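You operate a simulated robot arm through the tools that you are given. There is no shell and no other tool. Be economical: measure what you need, move in short steps, check, and stop when the job is done.

Carry out the task below with a simulated robot arm. There is one attempt and no reset: what you move stays moved.

## Task
Take the setting block with the smallest size on its label from the top of the blue table and leave it on the grey strip.

It is judged by the outcome, as a careful person would: the job done as asked, and still so three seconds after it is handed in. It fails if anything else is knocked over, pushed out of place, dropped, spilled or broken.

## Robot
A 7-joint arm with a two-finger parallel gripper, fixed in place. Base frame: the origin is at the foot of the arm, x ahead of it, y to its left, z up. Units: m, rad, N and s.
With the tool pointing down near the work surface it reaches from about 0.24 to 0.68 m from the base axis. Its first joint turns from -1.152 to 1.152 rad. Payload 2.4 kg.
The tool frame sits at the grasp point between the pads (the TCP): z along the fingers, y along the line on which they close. The tips reach 0.03 m beyond it. The gripper opens to 0.094 m. The fingers are 0.028 m wide and 0.01 m thick; the gripper's body (0.05 by 0.096 m) begins 0.055 m behind the TCP.
Orientation is told as [roll, pitch, yaw] about the base's x, y, z axes, in that order, counted from this pose: with the fingers straight down and closing along the base's y, the tool's x points along the base's -x, its y along +y and its z along -z.

## Interface
- The arm moves only by the tool move_arm. Its argument "moves" is a list of rows, each a list of 7 numbers: the shift along the tool's x, y, z in units of 150 mm (1.0 is 150 mm), then the turn, a rotation vector about the tool's x, y, z in units of 90 degrees (1.0 is 90 degrees), then the opening, from 0 (shut) to 1 (fully open). In form: [[dx, dy, dz, wx, wy, wz, fingers], ...]. A call has 1 to 8 rows; each row is the pose to reach, as a shift and turn from the pose commanded when the call began, along the tool's axes at that moment. A call with a number of a shift or a turn outside -1 to 1 is refused whole. Rows are played at 5 a second. More than 0.05 m and 0.15 rad between two rows, or a gripper value outside its range, and nothing of the call is played. Where a pose cannot be reached the arm comes as near as it can. A force on the tool above 40 N (or 10 N above the force at the start of the call, whichever is more), or a blocked arm, ends the call early, and 0.2 s more pass. The fingers move at their own pace (about 0.153 m/s each) and stop on an object; they squeeze with about 44 N. The grip force told is the motor's: it shows also when the fingers shut on nothing. Time passes only in rows, and 0.2 s behind the last, so rows that repeat a pose let the fingers close. The reply holds the time, the measured pose of the TCP, the force on the tool along the base axes, the opening and the grip force, in the units named above and with some noise.
- Cameras (640 x 400 px; columns grow to the right, rows downward): "scene" is fixed at [0.0394, 0.4954, 1.4204]; the picture's right is [-0.60, -0.80, 0.00], its down [-0.61, 0.46, -0.64] and it looks along [0.51, -0.39, -0.77] (base axes); focal length 367 px, centre (320, 200). "wrist" rides on the gripper at [0.076, 0.014, -0.102] in the tool frame; the picture's right is [-0.18, 0.98, 0.00], its down [-0.75, -0.14, -0.64] and it looks along [-0.63, -0.12, 0.77] (tool axes); focal length 243 px, centre (320, 200). There is no depth. A picture from a camera that has moved, and an enlarged one, comes with that camera's place and axes in the base frame and with its lens.
- capture(camera): a new picture of that camera. No time passes.
- zoom(camera, box): a new picture of the part [left, top, right, bottom] of that camera's present view, enlarged. No time passes.
- close_job(): hands the job in; it is judged then, once.

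Work in short steps. Places have to be worked out from the pictures, the camera data and where the tool is seen: move nearer, look again, correct. Check each grasp and each placing, and mend what went wrong. You have 90 turns and 38 pictures in all, those below and enlarged ones among them. Open the gripper and draw the arm clear of the work before you hand the job in, unless the task says otherwise; then end with one line.

The tools are called after ">>>" as name(argument=value, ...) on one line, values as JSON. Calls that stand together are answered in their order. move_arm: Moves the arm, as the interface text tells. Its arguments: {"type":"object","properties":{"moves":{"type":"array","items":{"type":"array","items":{"type":"number"}}}},"required":["moves"]} The other tools are called the same way: capture (camera) takes a picture; zoom (camera, box) takes an enlarged picture of a part of a camera's view; close_job () hands the job in.

At the start:

```text
time: 0.0
eef_pos: [0.3032, 0.112, 1.0742]
ee_rot: [-0.001, -0.001, -0.001]
force: [-0.1, -0.7, -0.9]
gripper_width: 0.0938
finger_force: 0.0
```

scene: 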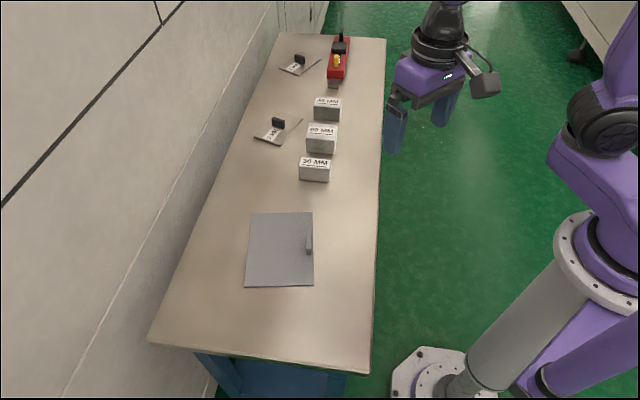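
wrist: 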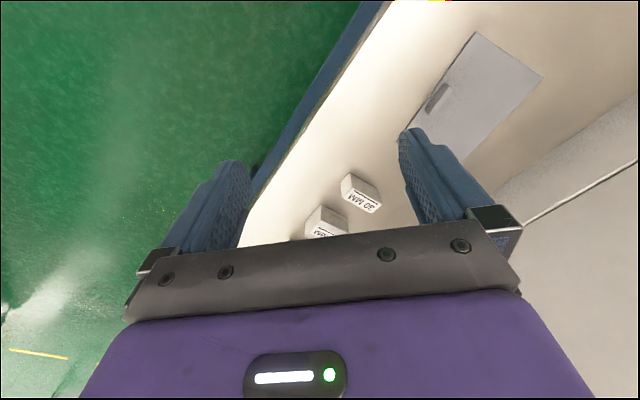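

The scene shows three labelled blocks, some tag cards, a red item and a grey sheet; I enlarge both areas to read the labels and find the grey strip.

>>> zoom(camera="scene", box=[240, 80, 368, 200])

>>> zoom(camera="scene", box=[230, 190, 350, 300])

>>> zoom(camera="scene", box=[260, 30, 380, 105])

```text
3.33 times, centred on (304, 140) of scene
camera zoom: at [0.0394, 0.4954, 1.4204], right [-0.6, -0.8, 0.0], down [-0.61, 0.46, -0.64], along [0.51, -0.39, -0.77], focal length 1224 px, centre (373, 400)
```

zoom: 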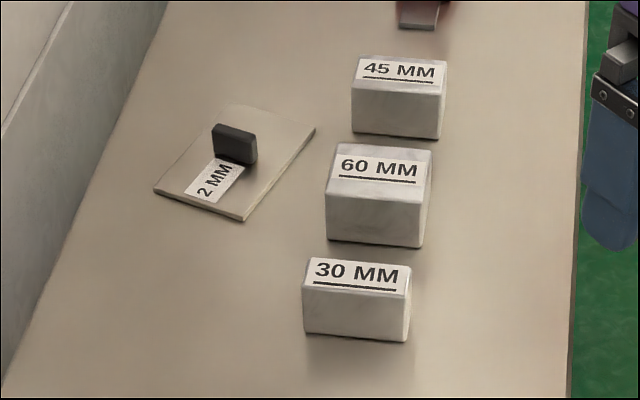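

```text
3.64 times, centred on (290, 245) of scene
camera zoom: at [0.0394, 0.4954, 1.4204], right [-0.6, -0.8, 0.0], down [-0.61, 0.46, -0.64], along [0.51, -0.39, -0.77], focal length 1335 px, centre (429, 36)
```

zoom: 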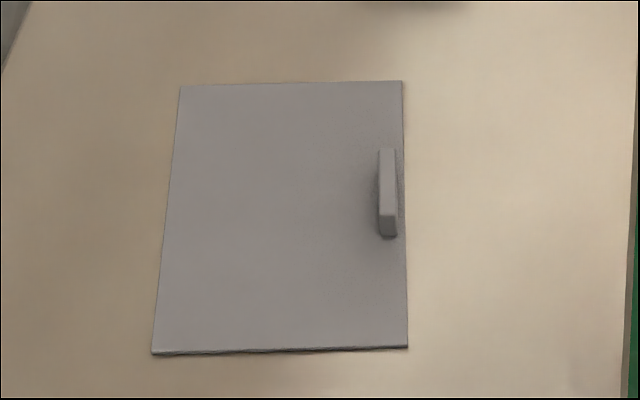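

```text
5.33 times, centred on (320, 68) of scene
camera zoom: at [0.0394, 0.4954, 1.4204], right [-0.6, -0.8, 0.0], down [-0.61, 0.46, -0.64], along [0.51, -0.39, -0.77], focal length 1958 px, centre (320, 907)
```

zoom: 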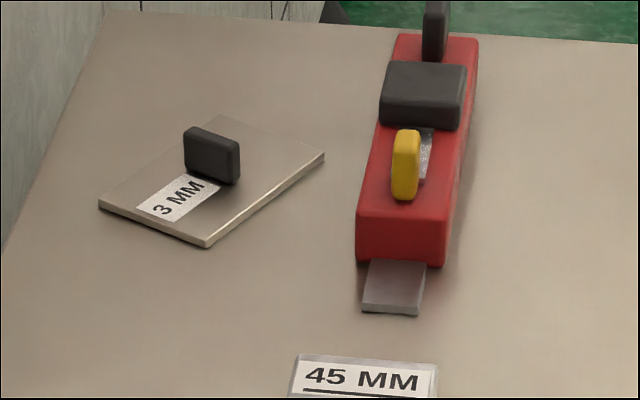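

The blocks read 30, 45 and 60 MM; the 2 and 3 MM ones are handled plates, so the 30 MM block is the target, around (0.513, 0.146), with its long axis at about 48° in the base frame. The grey sheet is centred near (0.40, 0.317). I move toward the block while turning the gripper, staying high.

>>> move_arm(moves=[[-0.125, 0.025, 0.06, 0, 0, -0.067, 1], [-0.25, 0.05, 0.12, 0, 0, -0.133, 1], [-0.375, 0.075, 0.18, 0, 0, -0.2, 1], [-0.5, 0.1, 0.24, 0, 0, -0.267, 1], [-0.625, 0.125, 0.3, 0, 0, -0.333, 1], [-0.75, 0.15, 0.36, 0, 0, -0.4, 1], [-0.875, 0.175, 0.42, 0, 0, -0.467, 1], [-1, 0.2, 0.48, 0, 0, -0.533, 1]])

>>> capture(camera="wrist")

```text
time: 1.8
eef_pos: [0.4516, 0.1408, 1.0009]
ee_rot: [-0.001, 0.0, 0.838]
force: [-0.2, 1.3, 0.6]
gripper_width: 0.0942
finger_force: 0.0
```

```text
32 pictures are left
camera wrist: at [0.39, 0.0936, 1.104], right [-0.61, 0.79, 0.0], down [0.61, 0.47, 0.64], along [0.51, 0.39, -0.77], focal length 243 px, centre (320, 200)
```

wrist: 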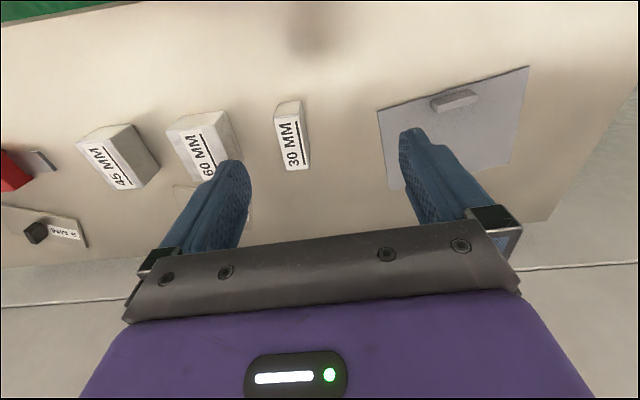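

The 30 MM block is seen clearly between the fingers; I enlarge it to refine its place.

>>> zoom(camera="wrist", box=[240, 90, 352, 180])

```text
4.44 times, centred on (296, 135) of wrist
camera zoom: at [0.39, 0.0936, 1.104], right [-0.61, 0.79, 0.0], down [0.61, 0.47, 0.64], along [0.51, 0.39, -0.77], focal length 1078 px, centre (427, 489)
```

zoom: 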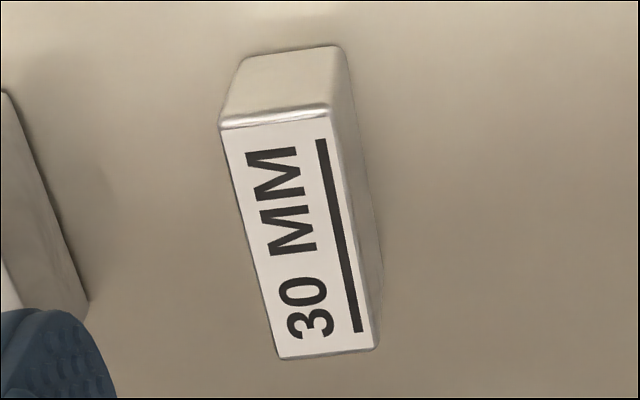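

Both views agree: the block's top centre is about (0.515, 0.147, 0.844), with its long axis at 45° and about 27 mm thick. I centre above it, trim the yaw, narrow the opening and come down to z of about 0.90.

>>> move_arm(moves=[[-0.1, -0.09, 0.1, 0, 0, 0.01, 0.75], [-0.2, -0.19, 0.3, 0, 0, 0.02, 0.75], [-0.313, -0.287, 0.5, 0, 0, 0.033, 0.75], [-0.313, -0.287, 0.667, 0, 0, 0.033, 0.75], [-0.313, -0.287, 0.667, 0, 0, 0.033, 0.75]])

>>> capture(camera="wrist")

>>> zoom(camera="scene", box=[240, 80, 400, 200])

```text
time: 3.0
eef_pos: [0.5165, 0.1471, 0.9007]
ee_rot: [-0.001, 0.0, 0.786]
force: [0.0, 0.0, -0.4]
gripper_width: 0.0707
finger_force: 0.1
```

```text
30 pictures are left
camera wrist: at [0.4513, 0.1039, 1.0036], right [-0.56, 0.83, 0.0], down [0.63, 0.43, 0.64], along [0.53, 0.36, -0.77], focal length 243 px, centre (320, 200)
```

wrist: 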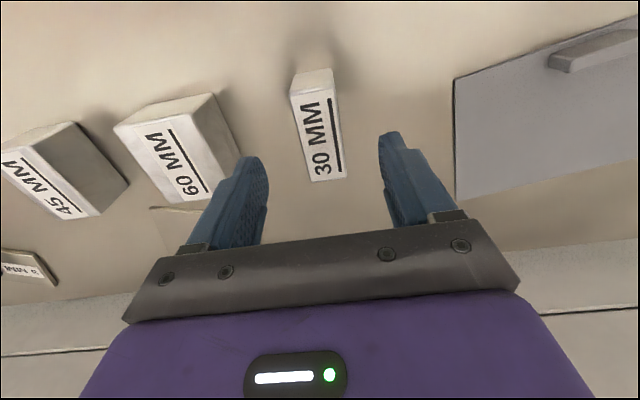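

```text
3.33 times, centred on (320, 140) of scene
camera zoom: at [0.0394, 0.4954, 1.4204], right [-0.6, -0.8, 0.0], down [-0.61, 0.46, -0.64], along [0.51, -0.39, -0.77], focal length 1224 px, centre (320, 400)
```

zoom: 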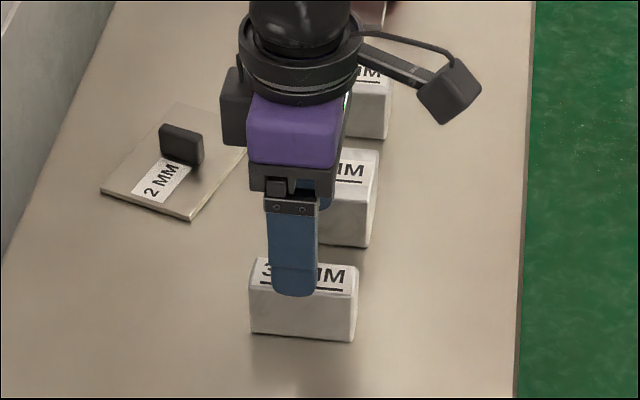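

The gripper is centred on the block with the 60 MM block clear of the outer finger. I go straight down to TCP z of about 0.837, then close.

>>> move_arm(moves=[[0, 0, 0.14, 0, 0, 0, 0.75], [0, 0, 0.28, 0, 0, 0, 0.75], [0, 0, 0.42, 0, 0, 0, 0.75], [0, 0, 0.42, 0, 0, 0, 0.75]])

>>> capture(camera="wrist")

```text
time: 4.0
eef_pos: [0.516, 0.1481, 0.8392]
ee_rot: [0.0, 0.0, 0.785]
force: [0.2, -0.6, 0.4]
gripper_width: 0.0703
finger_force: 0.1
```

```text
28 pictures are left
camera wrist: at [0.4508, 0.1032, 0.9413], right [-0.56, 0.83, 0.0], down [0.63, 0.43, 0.64], along [0.53, 0.36, -0.77], focal length 243 px, centre (320, 200)
```

wrist: 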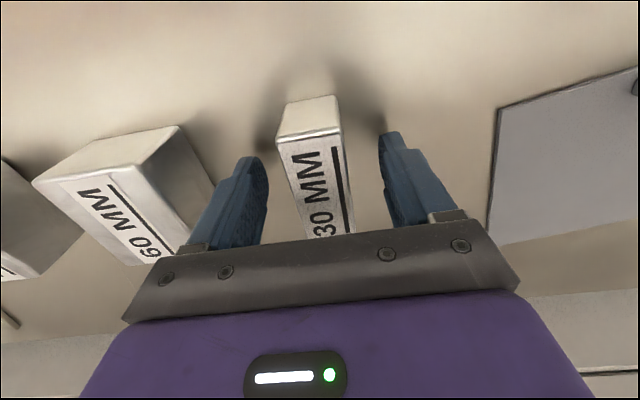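

The block stands between the fingers with free space on both sides and no contact; I close on it.

>>> move_arm(moves=[[0, 0, 0, 0, 0, 0, 0.4], [0, 0, 0, 0, 0, 0, 0.2], [0, 0, 0, 0, 0, 0, 0], [0, 0, 0, 0, 0, 0, 0], [0, 0, 0, 0, 0, 0, 0]])

```text
time: 5.2
eef_pos: [0.5165, 0.1474, 0.8382]
ee_rot: [-0.001, -0.001, 0.786]
force: [0.2, 0.2, -0.5]
gripper_width: 0.0337
finger_force: 44.3
```

The fingers stopped at 33.7 mm with full grip force, so the block is held. I lift 0.09 m and check.

>>> move_arm(moves=[[0, 0, -0.1, 0, 0, 0, 0], [0, 0, -0.25, 0, 0, 0, 0], [0, 0, -0.4, 0, 0, 0, 0], [0, 0, -0.6, 0, 0, 0, 0], [0, 0, -0.6, 0, 0, 0, 0]])

>>> capture(camera="wrist")

>>> capture(camera="scene")

```text
time: 6.4
eef_pos: [0.5146, 0.1469, 0.9319]
ee_rot: [0.0, -0.001, 0.786]
force: [0.4, -0.1, -0.4]
gripper_width: 0.0335
finger_force: 44.1
```

```text
27 pictures are left
camera wrist: at [0.4498, 0.1031, 1.0327], right [-0.56, 0.83, 0.0], down [0.63, 0.43, 0.64], along [0.53, 0.36, -0.77], focal length 243 px, centre (320, 200)
```

wrist: 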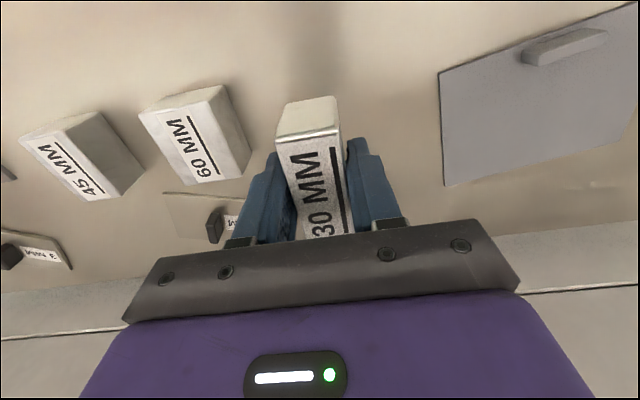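

```text
26 pictures are left
```

scene: 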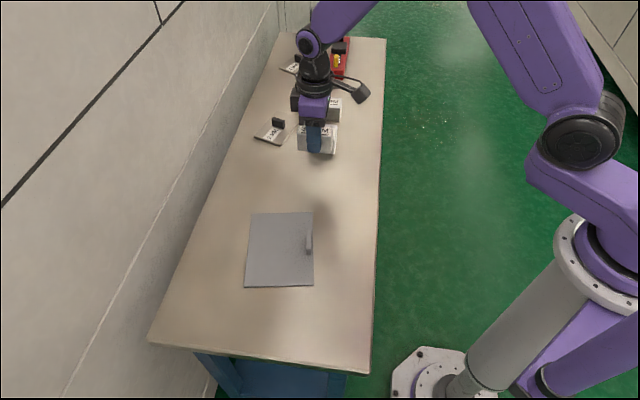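

The block is held upright and the others are undisturbed. I carry it at this height toward the grey sheet, turning slightly to align with it.

>>> move_arm(moves=[[-0.04, 0.12, 0, 0, 0, -0.015, 0], [-0.09, 0.28, 0, 0, 0, -0.03, 0], [-0.14, 0.44, 0, 0, 0, -0.05, 0], [-0.19, 0.6, 0, 0, 0, -0.065, 0], [-0.24, 0.76, 0, 0, 0, -0.08, 0], [-0.28, 0.88, 0, 0, 0, -0.1, 0], [-0.31, 0.98, 0, 0, 0, -0.1, 0], [-0.31, 0.98, 0, 0, 0, -0.1, 0]])

>>> capture(camera="wrist")

>>> capture(camera="scene")

```text
time: 8.2
eef_pos: [0.4445, 0.2855, 0.9294]
ee_rot: [0.0, -0.001, 0.943]
force: [-0.8, 0.4, -0.5]
gripper_width: 0.0336
finger_force: 44.5
```

```text
25 pictures are left
camera wrist: at [0.3876, 0.2319, 1.0317], right [-0.69, 0.73, 0.0], down [0.56, 0.53, 0.64], along [0.47, 0.44, -0.77], focal length 243 px, centre (320, 200)
```

wrist: 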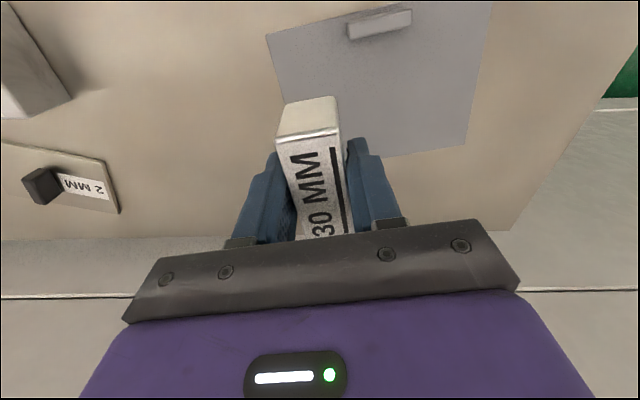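

```text
24 pictures are left
```

scene: 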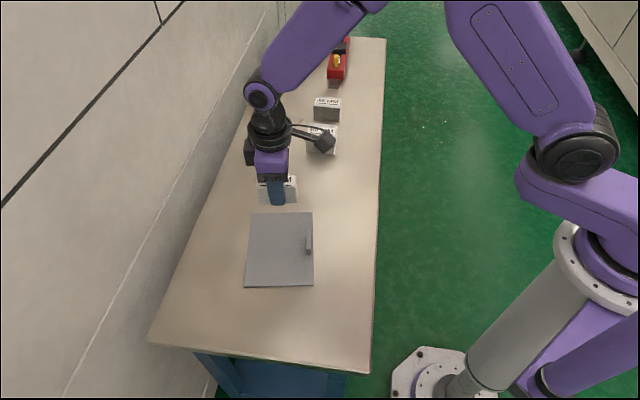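

From the wrist view the sheet's corners come out as before (centre about (0.401, 0.319), rib near (0.369, 0.274)). I move over (0.407, 0.327), which keeps the block off the rib and inside the sheet, then lower to about 1 cm above it.

>>> move_arm(moves=[[-0.03, 0.15, 0, 0, 0, 0, 0], [-0.077, 0.365, 0, 0, 0, 0, 0], [-0.077, 0.365, 0.2, 0, 0, 0, 0], [-0.077, 0.365, 0.4, 0, 0, 0, 0], [-0.077, 0.365, 0.5, 0, 0, 0, 0], [-0.077, 0.365, 0.5, 0, 0, 0, 0]])

>>> capture(camera="wrist")

>>> zoom(camera="scene", box=[210, 170, 370, 300])

```text
time: 9.6
eef_pos: [0.406, 0.3264, 0.8542]
ee_rot: [0.0, 0.0, 0.943]
force: [0.5, -0.4, -1.1]
gripper_width: 0.0339
finger_force: 44.1
```

```text
23 pictures are left
camera wrist: at [0.35, 0.2731, 0.9575], right [-0.69, 0.73, 0.0], down [0.56, 0.53, 0.64], along [0.47, 0.44, -0.77], focal length 243 px, centre (320, 200)
```

wrist: 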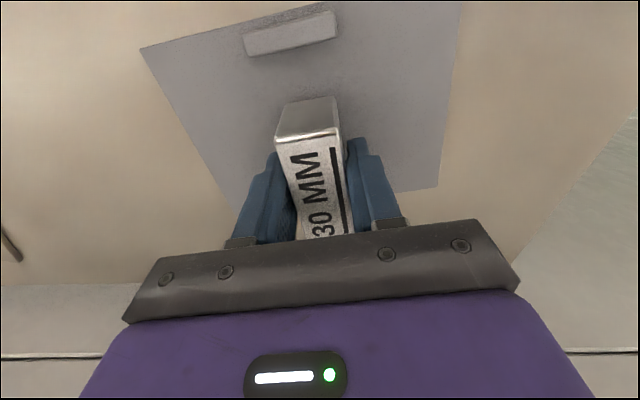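

```text
3.08 times, centred on (290, 235) of scene
camera zoom: at [0.0394, 0.4954, 1.4204], right [-0.6, -0.8, 0.0], down [-0.61, 0.46, -0.64], along [0.51, -0.39, -0.77], focal length 1130 px, centre (412, 92)
```

zoom: 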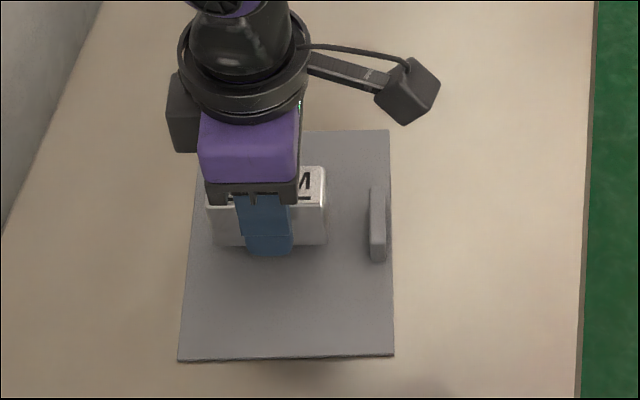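

The block is above the sheet, a bit nearer its wall-side edge than needed; I shift 7 mm toward the middle and lower slowly, watching the force for contact.

>>> move_arm(moves=[[0.045, 0, 0, 0, 0, 0, 0], [0.045, 0, 0.04, 0, 0, 0, 0], [0.045, 0, 0.06, 0, 0, 0, 0], [0.045, 0, 0.07, 0, 0, 0, 0], [0.045, 0, 0.08, 0, 0, 0, 0], [0.045, 0, 0.08, 0, 0, 0, 0]])

```text
time: 11.0
eef_pos: [0.4038, 0.321, 0.8429]
ee_rot: [0.001, 0.001, 0.943]
force: [-1.1, -1.4, 8.0]
gripper_width: 0.0337
finger_force: 43.8
```

An 8 N upward force shows the block is touching at TCP z of 0.843, which fits a sheet a few mm thick. I take 1 mm more to seat it and read again.

>>> move_arm(moves=[[0, 0, 0.004, 0, 0, 0, 0], [0, 0, 0.007, 0, 0, 0, 0], [0, 0, 0.007, 0, 0, 0, 0]])

>>> zoom(camera="scene", box=[210, 170, 370, 300])

```text
time: 11.8
eef_pos: [0.404, 0.3209, 0.8433]
ee_rot: [0.001, -0.003, 0.939]
force: [-4.7, -8.6, 32.4]
gripper_width: 0.0337
finger_force: 43.2
```

```text
3.08 times, centred on (290, 235) of scene
camera zoom: at [0.0388, 0.4949, 1.4206], right [-0.6, -0.8, 0.0], down [-0.61, 0.46, -0.64], along [0.51, -0.39, -0.77], focal length 1130 px, centre (412, 92)
```

zoom: 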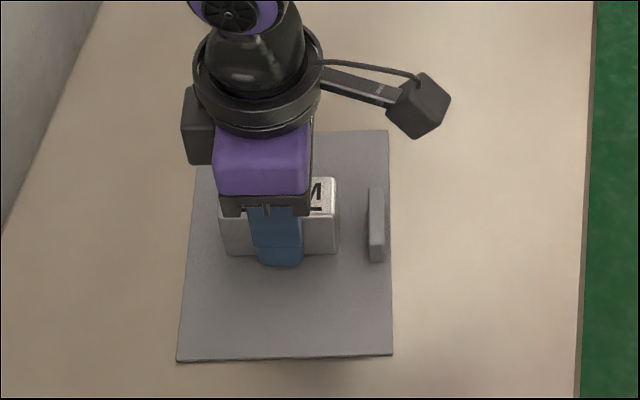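

The block is firmly down (32 N), so I back off about 1 mm to relieve the load and then open.

>>> move_arm(moves=[[0, 0, -0.007, 0, 0, 0, 0], [0, 0, -0.008, 0, 0, 0, 0], [0, 0, -0.008, 0, 0, 0, 0.5], [0, 0, -0.008, 0, 0, 0, 0.75], [0, 0, -0.008, 0, 0, 0, 0.75]])

>>> capture(camera="wrist")

```text
time: 13.0
eef_pos: [0.4044, 0.3212, 0.8434]
ee_rot: [0.0, 0.001, 0.943]
force: [0.3, -0.5, 0.4]
gripper_width: 0.0705
finger_force: 0.0
```

```text
20 pictures are left
camera wrist: at [0.3467, 0.2675, 0.9451], right [-0.69, 0.73, 0.0], down [0.56, 0.53, 0.64], along [0.47, 0.44, -0.77], focal length 243 px, centre (320, 200)
```

wrist: 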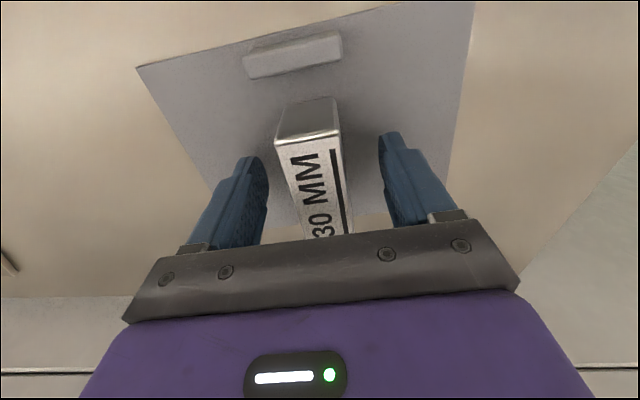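

The fingers are free of the block, which stands on the sheet. I rise straight up 0.15 m and then check.

>>> move_arm(moves=[[0, 0, -0.15, 0, 0, 0, 0.75], [0, 0, -0.35, 0, 0, 0, 0.75], [0, 0, -0.6, 0, 0, 0, 1], [0, 0, -0.85, 0, 0, 0, 1], [0, 0, -1, 0, 0, 0, 1]])

>>> move_arm(moves=[[0.1, -0.15, -0.1, 0, 0, 0, 1], [0.25, -0.3, -0.2, 0, 0, 0, 1], [0.4, -0.45, -0.2, 0, 0, 0, 1], [0.5, -0.6, -0.2, 0, 0, 0, 1], [0.5, -0.6, -0.2, 0, 0, 0, 1]])

>>> capture(camera="scene")

>>> zoom(camera="scene", box=[210, 170, 370, 300])

```text
time: 14.2
eef_pos: [0.4026, 0.3182, 0.9933]
ee_rot: [0.0, 0.001, 0.944]
force: [0.5, -0.3, 0.2]
gripper_width: 0.0941
finger_force: 0.1
```

```text
time: 15.4
eef_pos: [0.4312, 0.2056, 1.0217]
ee_rot: [0.002, 0.0, 0.941]
force: [0.3, -0.9, -0.7]
gripper_width: 0.094
finger_force: 0.1
```

```text
19 pictures are left
```

scene: 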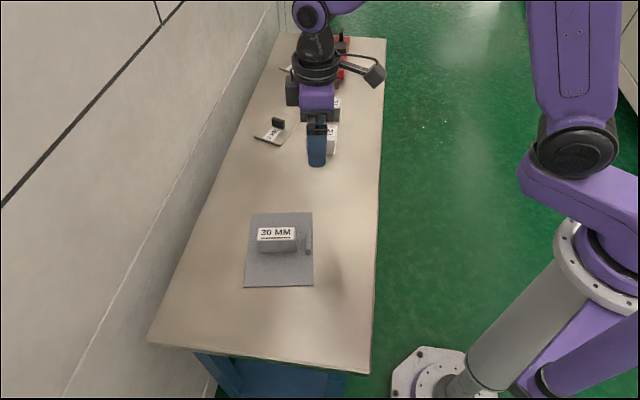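

```text
3.08 times, centred on (290, 235) of scene
camera zoom: at [0.0394, 0.4954, 1.4204], right [-0.6, -0.8, 0.0], down [-0.61, 0.46, -0.64], along [0.51, -0.39, -0.77], focal length 1130 px, centre (412, 92)
```

zoom: 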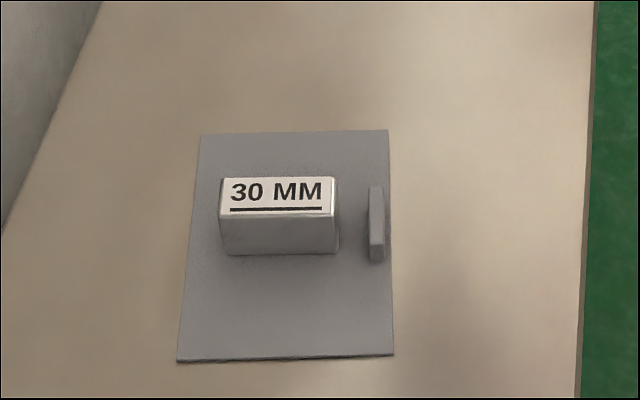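

The 30 MM block stands upright on the grey sheet, clear of the rib and the edges. The sheet and the visible neighbours have not moved and the arm is clear, so I hand in.

>>> close_job()

```text
The job is handed in.
```

I put the 30 MM setting block, the smallest of the three, upright on the grey sheet, which I took to be the grey strip; the gripper is open, the arm is clear, and the job is handed in.
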